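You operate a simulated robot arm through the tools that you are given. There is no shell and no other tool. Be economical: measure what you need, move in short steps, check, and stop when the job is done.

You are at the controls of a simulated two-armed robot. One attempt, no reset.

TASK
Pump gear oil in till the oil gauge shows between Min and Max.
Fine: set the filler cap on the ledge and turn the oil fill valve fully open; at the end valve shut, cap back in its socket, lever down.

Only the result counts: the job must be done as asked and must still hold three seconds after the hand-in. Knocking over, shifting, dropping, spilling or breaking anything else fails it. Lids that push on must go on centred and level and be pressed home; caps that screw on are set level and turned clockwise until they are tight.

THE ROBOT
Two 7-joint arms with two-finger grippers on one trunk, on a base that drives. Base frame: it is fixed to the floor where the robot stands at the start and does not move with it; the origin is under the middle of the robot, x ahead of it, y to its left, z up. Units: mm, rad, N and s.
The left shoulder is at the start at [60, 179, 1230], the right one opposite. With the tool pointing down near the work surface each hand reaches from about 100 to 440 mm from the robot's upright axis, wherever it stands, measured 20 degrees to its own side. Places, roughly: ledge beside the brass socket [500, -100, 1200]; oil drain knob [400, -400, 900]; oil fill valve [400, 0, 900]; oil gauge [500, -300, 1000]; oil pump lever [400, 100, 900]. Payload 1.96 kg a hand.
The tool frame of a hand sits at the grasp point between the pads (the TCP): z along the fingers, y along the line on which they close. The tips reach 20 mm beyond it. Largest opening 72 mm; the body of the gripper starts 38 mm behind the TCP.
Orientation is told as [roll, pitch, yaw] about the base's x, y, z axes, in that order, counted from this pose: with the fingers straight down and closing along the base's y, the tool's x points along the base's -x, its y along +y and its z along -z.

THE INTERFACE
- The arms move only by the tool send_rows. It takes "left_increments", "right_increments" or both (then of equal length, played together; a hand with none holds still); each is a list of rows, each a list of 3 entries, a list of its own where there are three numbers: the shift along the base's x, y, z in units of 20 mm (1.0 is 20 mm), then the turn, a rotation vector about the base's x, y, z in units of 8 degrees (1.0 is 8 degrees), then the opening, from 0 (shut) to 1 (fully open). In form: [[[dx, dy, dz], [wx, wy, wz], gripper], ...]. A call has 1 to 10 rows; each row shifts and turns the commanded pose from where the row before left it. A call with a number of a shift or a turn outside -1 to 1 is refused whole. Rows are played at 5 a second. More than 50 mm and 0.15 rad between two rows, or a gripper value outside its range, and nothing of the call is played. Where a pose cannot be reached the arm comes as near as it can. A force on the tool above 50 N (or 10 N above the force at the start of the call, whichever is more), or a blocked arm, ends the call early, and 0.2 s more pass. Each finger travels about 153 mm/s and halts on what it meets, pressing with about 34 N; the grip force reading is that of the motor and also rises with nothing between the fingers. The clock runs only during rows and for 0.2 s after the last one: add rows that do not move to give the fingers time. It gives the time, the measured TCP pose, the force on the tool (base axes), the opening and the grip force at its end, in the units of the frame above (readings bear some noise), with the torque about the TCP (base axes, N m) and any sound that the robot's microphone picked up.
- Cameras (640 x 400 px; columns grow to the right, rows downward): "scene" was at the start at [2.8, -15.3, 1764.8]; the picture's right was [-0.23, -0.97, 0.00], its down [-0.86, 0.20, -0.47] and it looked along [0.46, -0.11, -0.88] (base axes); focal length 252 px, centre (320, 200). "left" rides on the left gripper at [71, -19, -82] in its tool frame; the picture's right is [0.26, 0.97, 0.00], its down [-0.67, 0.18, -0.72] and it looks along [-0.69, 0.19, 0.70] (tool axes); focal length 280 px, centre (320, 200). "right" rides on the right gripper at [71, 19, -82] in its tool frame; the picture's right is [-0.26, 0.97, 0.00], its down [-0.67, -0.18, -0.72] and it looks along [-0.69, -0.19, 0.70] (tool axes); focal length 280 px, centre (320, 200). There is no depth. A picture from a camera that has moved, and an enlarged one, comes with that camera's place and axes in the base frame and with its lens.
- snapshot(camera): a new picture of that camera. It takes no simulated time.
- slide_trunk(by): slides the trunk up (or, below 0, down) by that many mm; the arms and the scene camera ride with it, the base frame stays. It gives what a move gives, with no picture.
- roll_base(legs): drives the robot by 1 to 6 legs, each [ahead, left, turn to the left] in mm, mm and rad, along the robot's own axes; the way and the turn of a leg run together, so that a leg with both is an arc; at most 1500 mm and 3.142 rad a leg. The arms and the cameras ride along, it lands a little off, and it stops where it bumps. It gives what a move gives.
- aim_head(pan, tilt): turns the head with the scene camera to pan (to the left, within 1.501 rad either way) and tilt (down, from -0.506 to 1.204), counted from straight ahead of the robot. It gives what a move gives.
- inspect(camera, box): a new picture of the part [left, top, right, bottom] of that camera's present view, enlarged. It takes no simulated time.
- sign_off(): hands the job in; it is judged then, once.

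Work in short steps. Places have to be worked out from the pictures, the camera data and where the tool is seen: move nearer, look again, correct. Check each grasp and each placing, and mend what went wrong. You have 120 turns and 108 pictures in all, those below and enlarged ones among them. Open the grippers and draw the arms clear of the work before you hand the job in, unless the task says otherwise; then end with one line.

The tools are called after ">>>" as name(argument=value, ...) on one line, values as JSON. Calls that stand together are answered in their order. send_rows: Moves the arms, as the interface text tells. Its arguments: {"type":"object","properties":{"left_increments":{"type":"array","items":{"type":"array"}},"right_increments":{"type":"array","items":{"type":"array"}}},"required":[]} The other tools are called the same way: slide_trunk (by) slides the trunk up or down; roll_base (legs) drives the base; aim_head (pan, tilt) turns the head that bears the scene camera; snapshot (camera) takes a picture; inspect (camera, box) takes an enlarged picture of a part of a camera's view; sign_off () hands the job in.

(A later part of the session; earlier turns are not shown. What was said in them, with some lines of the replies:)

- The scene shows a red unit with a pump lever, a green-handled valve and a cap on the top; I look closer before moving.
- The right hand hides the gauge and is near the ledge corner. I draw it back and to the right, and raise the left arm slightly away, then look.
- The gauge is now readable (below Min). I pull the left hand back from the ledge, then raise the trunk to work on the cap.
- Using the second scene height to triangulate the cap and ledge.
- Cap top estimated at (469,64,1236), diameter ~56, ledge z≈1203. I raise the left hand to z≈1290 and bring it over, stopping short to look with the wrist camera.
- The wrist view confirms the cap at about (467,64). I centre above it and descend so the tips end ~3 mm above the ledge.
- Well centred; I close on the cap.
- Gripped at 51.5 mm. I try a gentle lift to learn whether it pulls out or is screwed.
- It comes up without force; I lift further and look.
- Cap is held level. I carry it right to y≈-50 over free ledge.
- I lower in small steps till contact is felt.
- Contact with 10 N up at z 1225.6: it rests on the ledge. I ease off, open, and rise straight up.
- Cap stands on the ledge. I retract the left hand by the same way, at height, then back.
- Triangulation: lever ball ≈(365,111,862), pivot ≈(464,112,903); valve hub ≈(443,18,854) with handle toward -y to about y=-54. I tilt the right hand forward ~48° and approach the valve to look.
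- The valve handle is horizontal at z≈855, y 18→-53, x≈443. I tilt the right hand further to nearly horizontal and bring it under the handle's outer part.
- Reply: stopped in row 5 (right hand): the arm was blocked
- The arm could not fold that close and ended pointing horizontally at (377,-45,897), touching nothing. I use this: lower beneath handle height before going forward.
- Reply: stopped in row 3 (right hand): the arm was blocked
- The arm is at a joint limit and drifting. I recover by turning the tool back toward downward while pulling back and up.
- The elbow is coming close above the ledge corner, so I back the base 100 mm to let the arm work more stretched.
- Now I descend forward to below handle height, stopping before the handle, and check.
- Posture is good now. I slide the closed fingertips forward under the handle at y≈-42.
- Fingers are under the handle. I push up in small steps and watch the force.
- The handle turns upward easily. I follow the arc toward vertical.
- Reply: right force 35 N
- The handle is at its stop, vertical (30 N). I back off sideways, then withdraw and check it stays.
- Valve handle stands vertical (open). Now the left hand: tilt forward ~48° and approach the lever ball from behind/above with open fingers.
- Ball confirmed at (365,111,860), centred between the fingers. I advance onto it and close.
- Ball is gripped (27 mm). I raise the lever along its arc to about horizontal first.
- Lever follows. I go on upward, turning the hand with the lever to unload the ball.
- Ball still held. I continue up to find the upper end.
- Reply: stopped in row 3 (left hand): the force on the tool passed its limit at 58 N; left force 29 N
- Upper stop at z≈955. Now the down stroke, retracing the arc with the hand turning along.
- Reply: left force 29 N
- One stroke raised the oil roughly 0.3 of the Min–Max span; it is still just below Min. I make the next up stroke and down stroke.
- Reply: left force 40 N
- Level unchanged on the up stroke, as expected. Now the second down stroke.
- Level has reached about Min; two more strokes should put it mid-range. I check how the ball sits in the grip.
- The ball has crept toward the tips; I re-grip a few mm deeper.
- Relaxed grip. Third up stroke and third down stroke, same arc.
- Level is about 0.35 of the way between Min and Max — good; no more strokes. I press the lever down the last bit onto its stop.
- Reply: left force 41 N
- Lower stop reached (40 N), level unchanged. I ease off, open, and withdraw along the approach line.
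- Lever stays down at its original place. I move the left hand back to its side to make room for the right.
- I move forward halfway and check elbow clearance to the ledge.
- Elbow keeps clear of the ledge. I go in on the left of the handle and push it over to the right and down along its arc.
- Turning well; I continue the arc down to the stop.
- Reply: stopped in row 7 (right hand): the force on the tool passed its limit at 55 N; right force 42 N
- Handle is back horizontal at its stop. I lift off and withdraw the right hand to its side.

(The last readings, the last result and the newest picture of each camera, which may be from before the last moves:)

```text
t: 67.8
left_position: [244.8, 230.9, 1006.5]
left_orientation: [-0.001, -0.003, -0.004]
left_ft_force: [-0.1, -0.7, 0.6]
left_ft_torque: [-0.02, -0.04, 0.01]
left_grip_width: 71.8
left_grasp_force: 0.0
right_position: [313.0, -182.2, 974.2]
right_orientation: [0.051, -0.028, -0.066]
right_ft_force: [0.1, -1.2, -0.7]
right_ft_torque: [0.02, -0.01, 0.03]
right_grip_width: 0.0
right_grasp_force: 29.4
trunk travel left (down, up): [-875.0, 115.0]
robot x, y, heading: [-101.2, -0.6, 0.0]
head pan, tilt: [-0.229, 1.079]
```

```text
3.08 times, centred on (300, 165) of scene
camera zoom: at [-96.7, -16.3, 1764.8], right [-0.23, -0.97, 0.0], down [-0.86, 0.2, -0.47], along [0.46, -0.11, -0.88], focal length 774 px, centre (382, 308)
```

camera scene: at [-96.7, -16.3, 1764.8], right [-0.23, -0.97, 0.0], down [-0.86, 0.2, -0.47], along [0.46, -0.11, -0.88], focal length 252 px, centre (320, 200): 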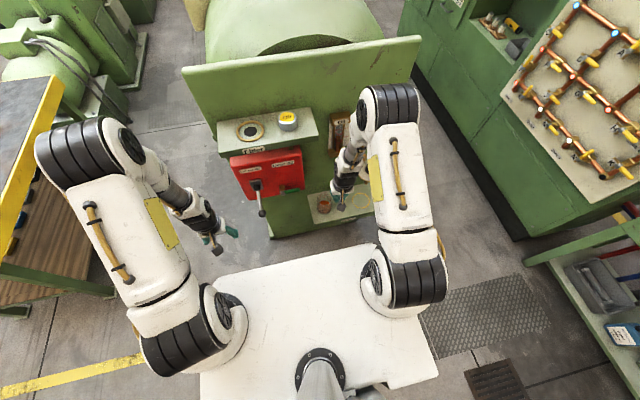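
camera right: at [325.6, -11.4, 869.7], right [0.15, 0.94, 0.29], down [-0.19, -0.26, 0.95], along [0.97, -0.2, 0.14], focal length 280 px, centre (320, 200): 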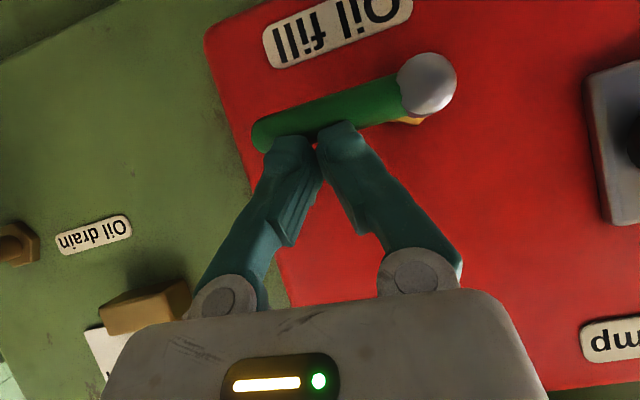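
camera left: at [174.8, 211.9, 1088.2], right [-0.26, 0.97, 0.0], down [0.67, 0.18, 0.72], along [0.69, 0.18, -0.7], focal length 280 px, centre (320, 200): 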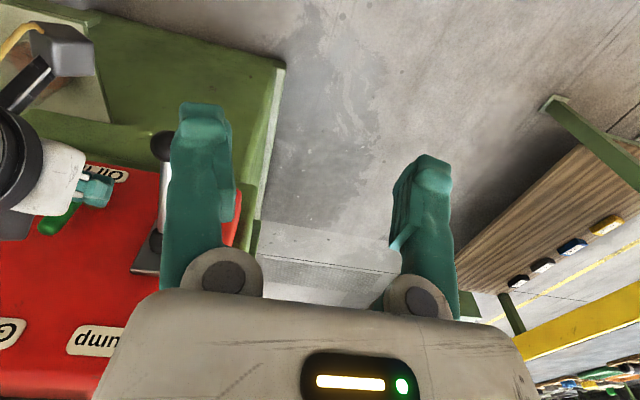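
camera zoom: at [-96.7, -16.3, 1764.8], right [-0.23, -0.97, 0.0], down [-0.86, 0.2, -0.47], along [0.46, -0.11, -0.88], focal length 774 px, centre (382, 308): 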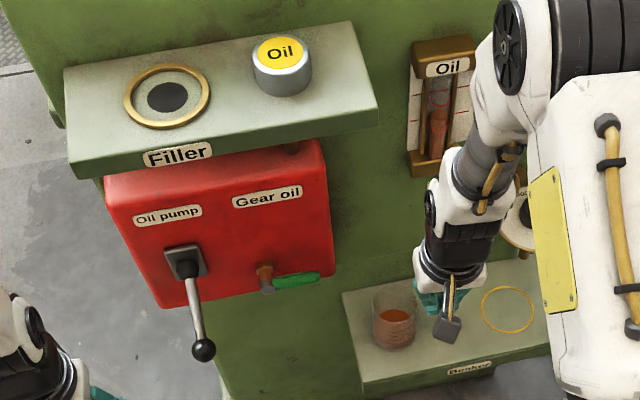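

Valve shut, lever down. I draw the right hand back, return the base 100 mm ahead, and raise the trunk for the cap.

>>> send_rows(right_increments=[[[-1, -0.5, 0], [0, 0, 0], 0], [[-1, -0.5, 0], [0, 0, 0], 0], [[-1, -0.5, 0], [0, 0, 0], 0], [[-1, -0.5, 0], [0, 0, 0], 0], [[-1, -0.5, 0], [0, 0, 0], 0]])

>>> send_rows(left_increments=[[[-1, 0, 0], [0, 0, 0], 1], [[-1, 0, 0], [0, 0, 0], 1], [[-0.5, 0, 0], [0, 0, 0], 1]])

>>> roll_base(legs=[[100, 0, 0]])

>>> slide_trunk(by=114)

>>> inspect(camera="scene", box=[225, 145, 345, 220])

```text
t: 69.0
left_position: [245.3, 230.5, 1007.5]
left_orientation: [0.001, -0.002, -0.001]
left_ft_force: [0.4, 0.4, -0.1]
left_ft_torque: [0.01, -0.01, -0.03]
left_grip_width: 72.1
left_grasp_force: 0.0
right_position: [211.4, -231.0, 974.7]
right_orientation: [0.051, -0.029, -0.066]
right_ft_force: [0.2, 0.1, 1.0]
right_ft_torque: [-0.02, 0.04, -0.01]
right_grip_width: 0.0
right_grasp_force: 29.4
trunk travel left (down, up): [-875.0, 115.0]
robot x, y, heading: [-99.1, 1.3, 0.005]
head pan, tilt: [-0.229, 1.079]
```

```text
t: 69.8
left_position: [196.4, 230.8, 1007.2]
left_orientation: [-0.002, -0.002, -0.001]
left_ft_force: [0.6, -0.6, 0.0]
left_ft_torque: [-0.04, -0.04, 0.01]
left_grip_width: 71.9
left_grasp_force: 0.0
right_position: [212.2, -232.3, 974.7]
right_orientation: [0.051, -0.029, -0.066]
right_ft_force: [-0.4, -0.3, 0.5]
right_ft_torque: [0.0, 0.02, -0.01]
right_grip_width: 0.1
right_grasp_force: 29.4
trunk travel left (down, up): [-875.0, 115.0]
robot x, y, heading: [-101.3, -2.1, 0.001]
head pan, tilt: [-0.229, 1.079]
```

```text
t: 70.9
left_position: [294.8, 230.4, 1006.6]
left_orientation: [0.0, -0.001, -0.002]
left_ft_force: [1.3, 0.5, 0.1]
left_ft_torque: [-0.01, -0.01, 0.03]
left_grip_width: 72.2
left_grasp_force: 0.1
right_position: [311.3, -232.4, 975.8]
right_orientation: [0.053, -0.029, -0.067]
right_ft_force: [0.7, 0.0, 0.8]
right_ft_torque: [0.02, 0.0, 0.03]
right_grip_width: 0.1
right_grasp_force: 29.6
trunk travel left (down, up): [-875.0, 115.0]
robot x, y, heading: [0.7, 2.7, 0.001]
head pan, tilt: [-0.229, 1.079]
```

```text
t: 72.4
left_position: [295.5, 229.9, 1119.5]
left_orientation: [-0.003, -0.001, -0.004]
left_ft_force: [-0.3, 0.3, -0.3]
left_ft_torque: [0.01, -0.01, 0.02]
left_grip_width: 72.1
left_grasp_force: 0.0
right_position: [312.1, -231.9, 1089.2]
right_orientation: [0.051, -0.028, -0.066]
right_ft_force: [0.1, 0.6, 1.0]
right_ft_torque: [-0.01, -0.01, 0.04]
right_grip_width: 0.0
right_grasp_force: 29.6
trunk travel left (down, up): [-989.0, 1.0]
robot x, y, heading: [0.6, -2.0, 0.002]
head pan, tilt: [-0.229, 1.079]
```

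```text
5.33 times, centred on (285, 182) of scene
camera zoom: at [3.4, -15.6, 1878.8], right [-0.23, -0.97, 0.0], down [-0.86, 0.2, -0.47], along [0.46, -0.11, -0.88], focal length 1342 px, centre (507, 293)
```

zoom: 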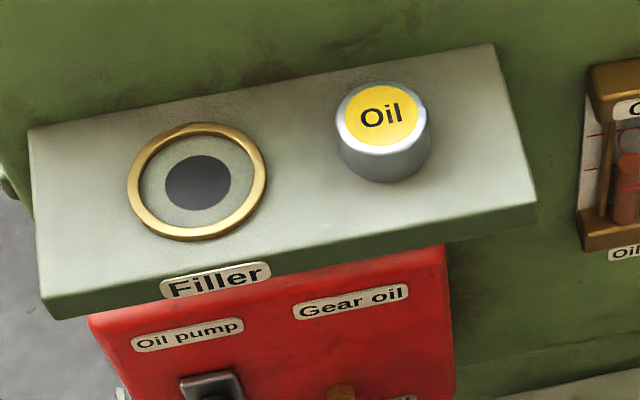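

Cap is where I left it. The left hand goes up, then over to the cap at (466,-50).

>>> send_rows(left_increments=[[[0, 0, 1], [0, 0, 0], 1], [[0, 0, 1], [0, 0, 0], 1], [[0, 0, 1], [0, 0, 0], 1], [[0, 0, 1], [0, 0, 0], 1], [[0, 0, 1], [0, 0, 0], 1], [[0, 0, 1], [0, 0, 0], 1], [[0, 0, 1], [0, 0, 0], 1], [[0, 0, 1], [0, 0, 0], 1], [[0, 0, 0.9], [0, 0, 0], 1]])

>>> send_rows(left_increments=[[[0, -1, 0], [0, 0, 0], 1], [[0, -1, 0], [0, 0, 0], 1], [[0, -1, 0], [0, 0, 0], 1], [[0, -1, 0], [0, 0, 0], 1], [[0.5, -1, 0], [0, 0, 0], 1], [[1, -1, 0], [0, 0, 0], 1], [[1, -1, 0], [0, 0, 0], 1], [[1, -1, 0], [0, 0, 0], 1], [[1, -1, 0], [0, 0, 0], 1], [[1, -1, 0], [0, 0, 0], 1]])

>>> send_rows(left_increments=[[[1, -1, 0], [0, 0, 0], 1], [[1, -1, 0], [0, 0, 0], 1], [[1, -1, 0], [0, 0, 0], 1], [[0, -1, 0], [0, 0, 0], 1], [[0, 0, 0], [0, 0, 0], 1]])

>>> snapshot(camera="left")

```text
t: 74.4
left_position: [294.4, 230.4, 1300.0]
left_orientation: [-0.002, -0.003, -0.003]
left_ft_force: [-0.8, 0.4, -0.8]
left_ft_torque: [0.03, -0.02, 0.01]
left_grip_width: 72.3
left_grasp_force: 0.1
right_position: [311.6, -231.7, 1088.2]
right_orientation: [0.053, -0.03, -0.066]
right_ft_force: [-0.5, -0.1, -0.6]
right_ft_torque: [0.0, 0.03, 0.0]
right_grip_width: 0.1
right_grasp_force: 29.6
trunk travel left (down, up): [-989.0, 1.0]
robot x, y, heading: [1.6, -0.9, -0.0]
head pan, tilt: [-0.229, 1.079]
```

```text
t: 76.6
left_position: [405.8, 29.2, 1298.4]
left_orientation: [-0.002, -0.001, -0.004]
left_ft_force: [0.0, 0.2, 0.8]
left_ft_torque: [0.02, 0.04, 0.01]
left_grip_width: 72.1
left_grasp_force: 0.1
right_position: [314.6, -233.5, 1088.6]
right_orientation: [0.053, -0.029, -0.067]
right_ft_force: [-0.1, 0.1, -1.2]
right_ft_torque: [-0.03, 0.03, 0.0]
right_grip_width: 0.0
right_grasp_force: 29.3
trunk travel left (down, up): [-989.0, 1.0]
robot x, y, heading: [3.2, -0.9, -0.003]
head pan, tilt: [-0.229, 1.079]
```

```text
t: 77.8
left_position: [464.6, -49.2, 1298.3]
left_orientation: [-0.001, -0.001, -0.004]
left_ft_force: [-0.1, 0.2, 0.4]
left_ft_torque: [0.05, 0.02, 0.04]
left_grip_width: 72.2
left_grasp_force: 0.1
right_position: [312.6, -232.4, 1089.3]
right_orientation: [0.053, -0.027, -0.066]
right_ft_force: [-0.1, 0.3, 0.5]
right_ft_torque: [-0.02, 0.02, -0.01]
right_grip_width: 0.0
right_grasp_force: 29.6
trunk travel left (down, up): [-989.0, 1.0]
robot x, y, heading: [1.6, -0.6, -0.004]
head pan, tilt: [-0.229, 1.079]
```

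```text
41 pictures are left
camera left: at [394.2, -68.9, 1380.0], right [-0.26, 0.97, 0.0], down [0.67, 0.18, 0.72], along [0.69, 0.18, -0.7], focal length 280 px, centre (320, 200)
```

left: 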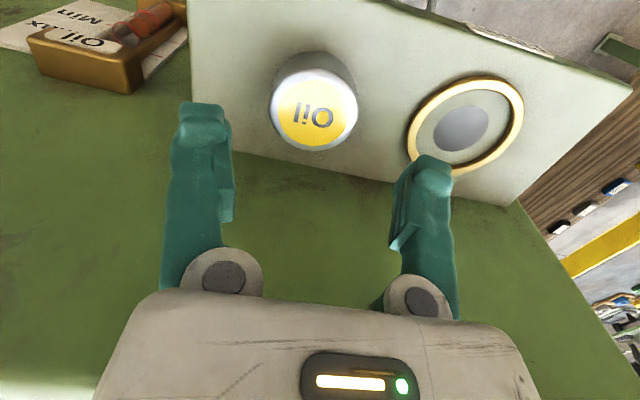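

Aligned as at release. Descend to z≈1226 and close.

>>> send_rows(left_increments=[[[0.03, -0.05, -1], [0, 0, 0], 1], [[0, 0, -1], [0, 0, 0], 1], [[0, 0, -1], [0, 0, 0], 1], [[0, 0, -0.6], [0, 0, 0], 1], [[0, 0, 0], [0, 0, 0], 0.75], [[0, 0, 0], [0, 0, 0], 0.6], [[0, 0, 0], [0, 0, 0], 0.6]])

>>> send_rows(left_increments=[[[0, 0, 0.3], [0, 0, 0], 0.6], [[0, 0, 0.7], [0, 0, 0], 0.6], [[0, 0, 1], [0, 0, 0], 0.6], [[0, 0, 1], [0, 0, 0], 0.6], [[0, 0, 0], [0, 0, 0], 0.6]])

>>> snapshot(camera="left")

```text
t: 79.4
left_position: [465.5, -49.4, 1226.5]
left_orientation: [-0.003, -0.001, -0.006]
left_ft_force: [0.8, -0.1, 0.1]
left_ft_torque: [0.01, -0.01, 0.0]
left_grip_width: 51.8
left_grasp_force: 34.2
right_position: [311.3, -231.7, 1088.5]
right_orientation: [0.052, -0.027, -0.067]
right_ft_force: [-0.6, 0.9, 0.9]
right_ft_torque: [0.01, -0.01, -0.04]
right_grip_width: 0.0
right_grasp_force: 29.6
trunk travel left (down, up): [-989.0, 1.0]
robot x, y, heading: [-0.0, 3.4, -0.0]
head pan, tilt: [-0.229, 1.079]
```

```text
t: 80.6
left_position: [466.5, -50.1, 1286.1]
left_orientation: [-0.003, -0.001, -0.004]
left_ft_force: [0.5, 0.4, -1.1]
left_ft_torque: [-0.03, 0.01, 0.03]
left_grip_width: 51.9
left_grasp_force: 34.0
right_position: [311.7, -232.7, 1089.0]
right_orientation: [0.052, -0.027, -0.066]
right_ft_force: [0.1, 0.3, -0.1]
right_ft_torque: [-0.01, -0.01, 0.01]
right_grip_width: 0.1
right_grasp_force: 29.4
trunk travel left (down, up): [-989.0, 1.0]
robot x, y, heading: [6.5, 1.3, -0.002]
head pan, tilt: [-0.229, 1.079]
```

```text
40 pictures are left
camera left: at [395.5, -69.9, 1368.3], right [-0.26, 0.97, 0.0], down [0.67, 0.18, 0.72], along [0.69, 0.18, -0.7], focal length 280 px, centre (320, 200)
```

left: 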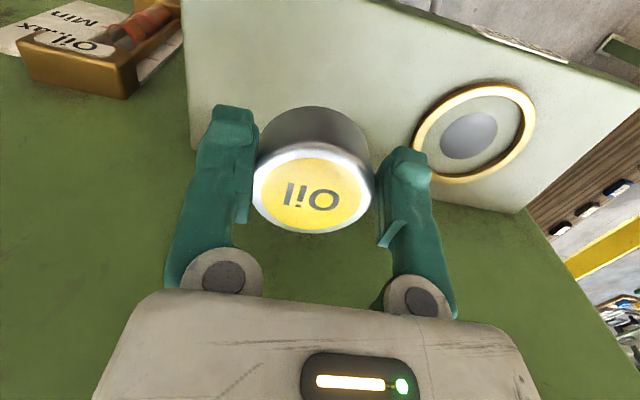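

Cap held level. I carry it back over the socket at (466,64.5) and descend close.

>>> send_rows(left_increments=[[[0, 1, 0], [0, 0, 0], 0.6], [[0, 1, 0], [0, 0, 0], 0.6], [[0, 1, 0], [0, 0, 0], 0.6], [[0, 1, 0], [0, 0, 0], 0.6], [[0, 1, 0], [0, 0, 0], 0.6], [[0, 0.72, 0], [0, 0, 0], 0.6], [[0, 0, -1], [0, 0, 0], 0.6], [[0, 0, -1], [0, 0, 0], 0.6], [[0, 0, 0], [0, 0, 0], 0.6]])

>>> snapshot(camera="left")

>>> inspect(camera="scene", box=[225, 145, 345, 220])

```text
t: 82.6
left_position: [465.7, 62.4, 1247.4]
left_orientation: [-0.002, -0.003, -0.004]
left_ft_force: [-0.4, -0.4, -1.1]
left_ft_torque: [0.01, 0.01, 0.04]
left_grip_width: 51.4
left_grasp_force: 33.7
right_position: [311.8, -232.0, 1089.2]
right_orientation: [0.052, -0.027, -0.066]
right_ft_force: [-0.3, 0.6, -0.2]
right_ft_torque: [0.01, 0.01, 0.02]
right_grip_width: 0.1
right_grasp_force: 29.9
trunk travel left (down, up): [-989.0, 1.0]
robot x, y, heading: [1.2, 2.2, -0.004]
head pan, tilt: [-0.229, 1.079]
```

```text
39 pictures are left
camera left: at [394.9, 44.3, 1328.2], right [-0.26, 0.97, 0.0], down [0.67, 0.18, 0.72], along [0.69, 0.18, -0.7], focal length 280 px, centre (320, 200)
```

left: 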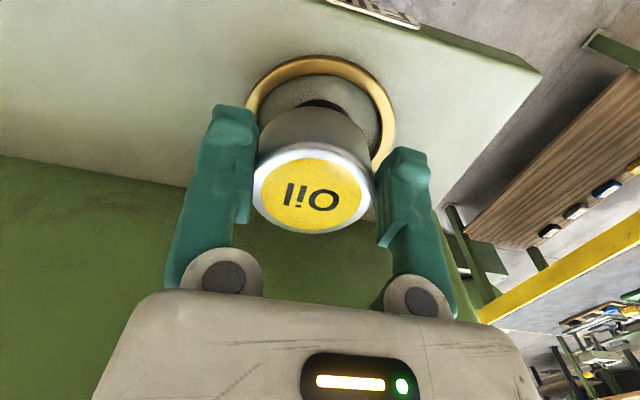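

```text
5.33 times, centred on (285, 182) of scene
camera zoom: at [2.6, -15.3, 1878.9], right [-0.23, -0.97, 0.0], down [-0.86, 0.2, -0.47], along [0.46, -0.11, -0.88], focal length 1342 px, centre (507, 293)
```

zoom: 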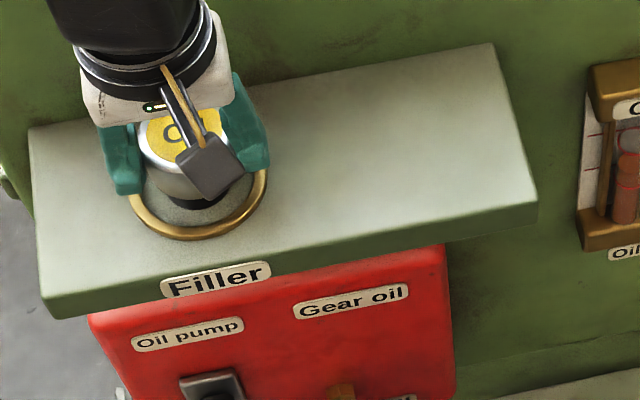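

About 1 mm short in y; I correct, lower to contact and press lightly.

>>> send_rows(left_increments=[[[-0.02, 0.05, -0.5], [0, 0, 0], 0.6], [[0, 0, -0.3], [0, 0, 0], 0.6], [[0, 0, -0.15], [0, 0, 0], 0.6], [[0, 0, -0.1], [0, 0, 0], 0.6], [[0, 0, -0.08], [0, 0, 0], 0.6], [[0, 0, 0], [0, 0, 0], 0.6]])

>>> snapshot(camera="left")

```text
t: 84.0
left_position: [465.5, 65.0, 1227.2]
left_orientation: [-0.003, -0.007, -0.005]
left_ft_force: [6.5, 2.2, 29.4]
left_ft_torque: [0.0, -0.1, -0.01]
left_grip_width: 51.7
left_grasp_force: 33.6
right_position: [311.4, -231.3, 1088.9]
right_orientation: [0.053, -0.029, -0.067]
right_ft_force: [0.9, 0.6, -0.7]
right_ft_torque: [-0.01, -0.01, 0.01]
right_grip_width: 0.1
right_grasp_force: 29.9
trunk travel left (down, up): [-989.0, 1.0]
robot x, y, heading: [3.0, -1.3, 0.002]
head pan, tilt: [-0.229, 1.079]
```

```text
37 pictures are left
camera left: at [393.9, 45.4, 1307.8], right [-0.26, 0.97, 0.0], down [0.67, 0.18, 0.72], along [0.7, 0.18, -0.69], focal length 280 px, centre (320, 200)
```

left: 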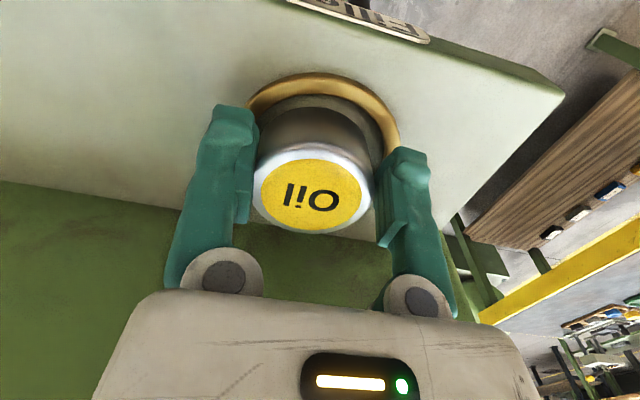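

Seated with 29 N at the same relative height as when picked. I relax, open and rise straight.

>>> send_rows(left_increments=[[[0, 0, 0.12], [0, 0, 0], 0.6], [[0, 0, 0], [0, 0, 0], 0.8], [[0, 0, 0], [0, 0, 0], 1], [[0, 0, 0], [0, 0, 0], 1], [[0, 0, 0.5], [0, 0, 0], 1], [[0, 0, 1], [0, 0, 0], 1], [[0, 0, 1], [0, 0, 0], 1], [[0, 0, 1], [0, 0, 0], 1]])

>>> send_rows(left_increments=[[[-1, 0.5, 0], [0, 0, 0], 1], [[-1, 1, 0], [0, 0, 0], 1], [[-1, 1, 0], [0, 0, 0], 1], [[-1, 1, 0], [0, 0, 0], 1], [[-1, 1, 0], [0, 0, 0], 1], [[-1, 1, 0], [0, 0, 0], 1], [[-1, 1, 0], [0, 0, 0], 1], [[-1, 1, 0], [0, 0, 0], 1], [[-1, 1, 0], [0, 0, 0], 1]])

>>> inspect(camera="scene", box=[225, 145, 345, 220])

>>> snapshot(camera="scene")

```text
t: 85.8
left_position: [465.1, 63.7, 1296.6]
left_orientation: [-0.003, -0.002, -0.005]
left_ft_force: [0.2, -0.9, 0.8]
left_ft_torque: [0.03, 0.0, -0.04]
left_grip_width: 71.7
left_grasp_force: 0.1
right_position: [312.3, -232.2, 1088.4]
right_orientation: [0.053, -0.028, -0.066]
right_ft_force: [0.9, 0.4, -1.2]
right_ft_torque: [0.03, 0.01, 0.0]
right_grip_width: 0.0
right_grasp_force: 29.2
trunk travel left (down, up): [-989.0, 1.0]
robot x, y, heading: [-3.6, -2.5, -0.002]
head pan, tilt: [-0.229, 1.079]
```

```text
t: 87.8
left_position: [285.4, 235.1, 1297.8]
left_orientation: [-0.004, 0.003, -0.004]
left_ft_force: [0.2, -0.7, 0.2]
left_ft_torque: [-0.01, -0.02, 0.0]
left_grip_width: 72.1
left_grasp_force: 0.0
right_position: [311.6, -231.3, 1089.7]
right_orientation: [0.052, -0.03, -0.067]
right_ft_force: [0.1, -0.7, 0.8]
right_ft_torque: [0.03, 0.01, 0.0]
right_grip_width: 0.0
right_grasp_force: 30.0
trunk travel left (down, up): [-989.0, 1.0]
robot x, y, heading: [-0.6, -2.6, -0.001]
head pan, tilt: [-0.229, 1.079]
```

```text
5.33 times, centred on (285, 182) of scene
camera zoom: at [1.7, -14.8, 1878.9], right [-0.23, -0.97, 0.0], down [-0.86, 0.2, -0.47], along [0.46, -0.11, -0.88], focal length 1342 px, centre (507, 293)
```

zoom: 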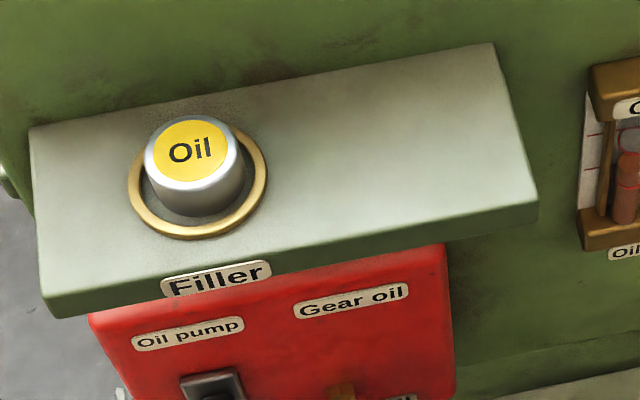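

```text
35 pictures are left
camera scene: at [1.7, -14.8, 1878.9], right [-0.23, -0.97, 0.0], down [-0.86, 0.2, -0.47], along [0.46, -0.11, -0.88], focal length 252 px, centre (320, 200)
```

scene: 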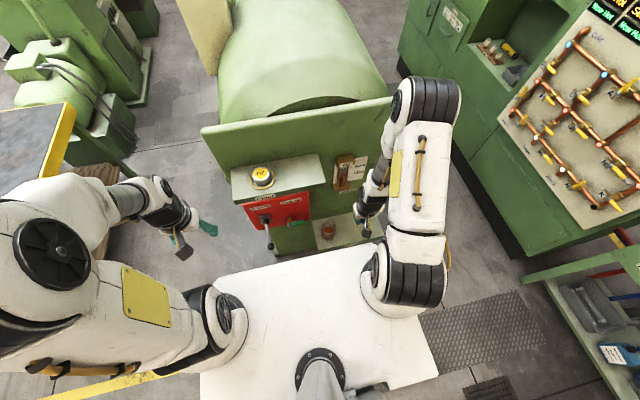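

Cap sits centred in the socket. I open the right gripper and take a last look at the gauge, valve and lever.

>>> send_rows(right_increments=[[[-1, 0, 0], [0, 0, 0], 1], [[-1, 0, 0], [0, 0, 0], 1], [[-1, 0, 0], [0, 0, 0], 1]])

>>> inspect(camera="scene", box=[240, 150, 380, 250])

>>> inspect(camera="scene", box=[322, 145, 382, 195])

```text
t: 88.6
left_position: [286.6, 235.4, 1297.7]
left_orientation: [-0.002, 0.001, -0.003]
left_ft_force: [0.8, -0.6, 0.1]
left_ft_torque: [0.01, -0.03, 0.02]
left_grip_width: 72.3
left_grasp_force: 0.0
right_position: [251.9, -232.2, 1089.9]
right_orientation: [0.053, -0.028, -0.065]
right_ft_force: [0.7, -0.3, -0.6]
right_ft_torque: [-0.03, -0.04, -0.02]
right_grip_width: 71.8
right_grasp_force: 0.0
trunk travel left (down, up): [-989.0, 1.0]
robot x, y, heading: [-2.2, 2.6, 0.0]
head pan, tilt: [-0.229, 1.079]
```

```text
4.00 times, centred on (310, 200) of scene
camera zoom: at [2.8, -15.7, 1878.8], right [-0.23, -0.97, 0.0], down [-0.86, 0.2, -0.47], along [0.46, -0.11, -0.88], focal length 1006 px, centre (360, 200)
```

zoom: 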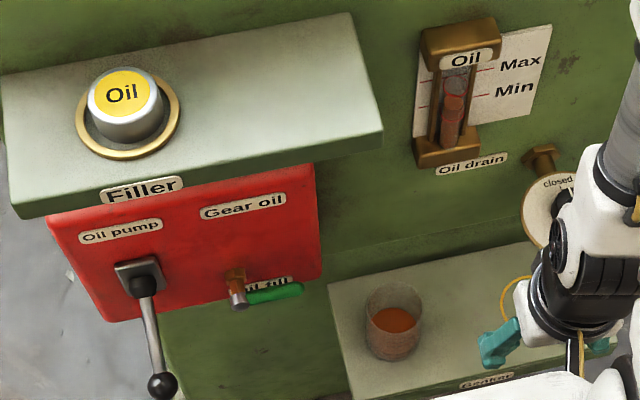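

```text
8.00 times, centred on (352, 170) of scene
camera zoom: at [2.8, -15.7, 1878.8], right [-0.23, -0.97, 0.0], down [-0.86, 0.2, -0.47], along [0.46, -0.11, -0.88], focal length 2012 px, centre (64, 440)
```

zoom: 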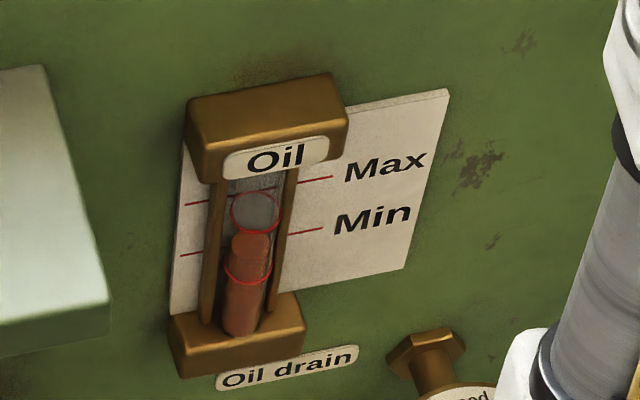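

Oil is between the Min and Max rings, the valve is shut, the lever is down, the cap is in its socket, and both hands are open and clear. I hand the job in.

>>> sign_off()

```text
The job is handed in.
```

I pumped gear oil in until the gauge read about a third of the way from Min to Max. I then shut the fill valve, put the cap back in its socket, left the lever down, and drew both hands clear before handing in.
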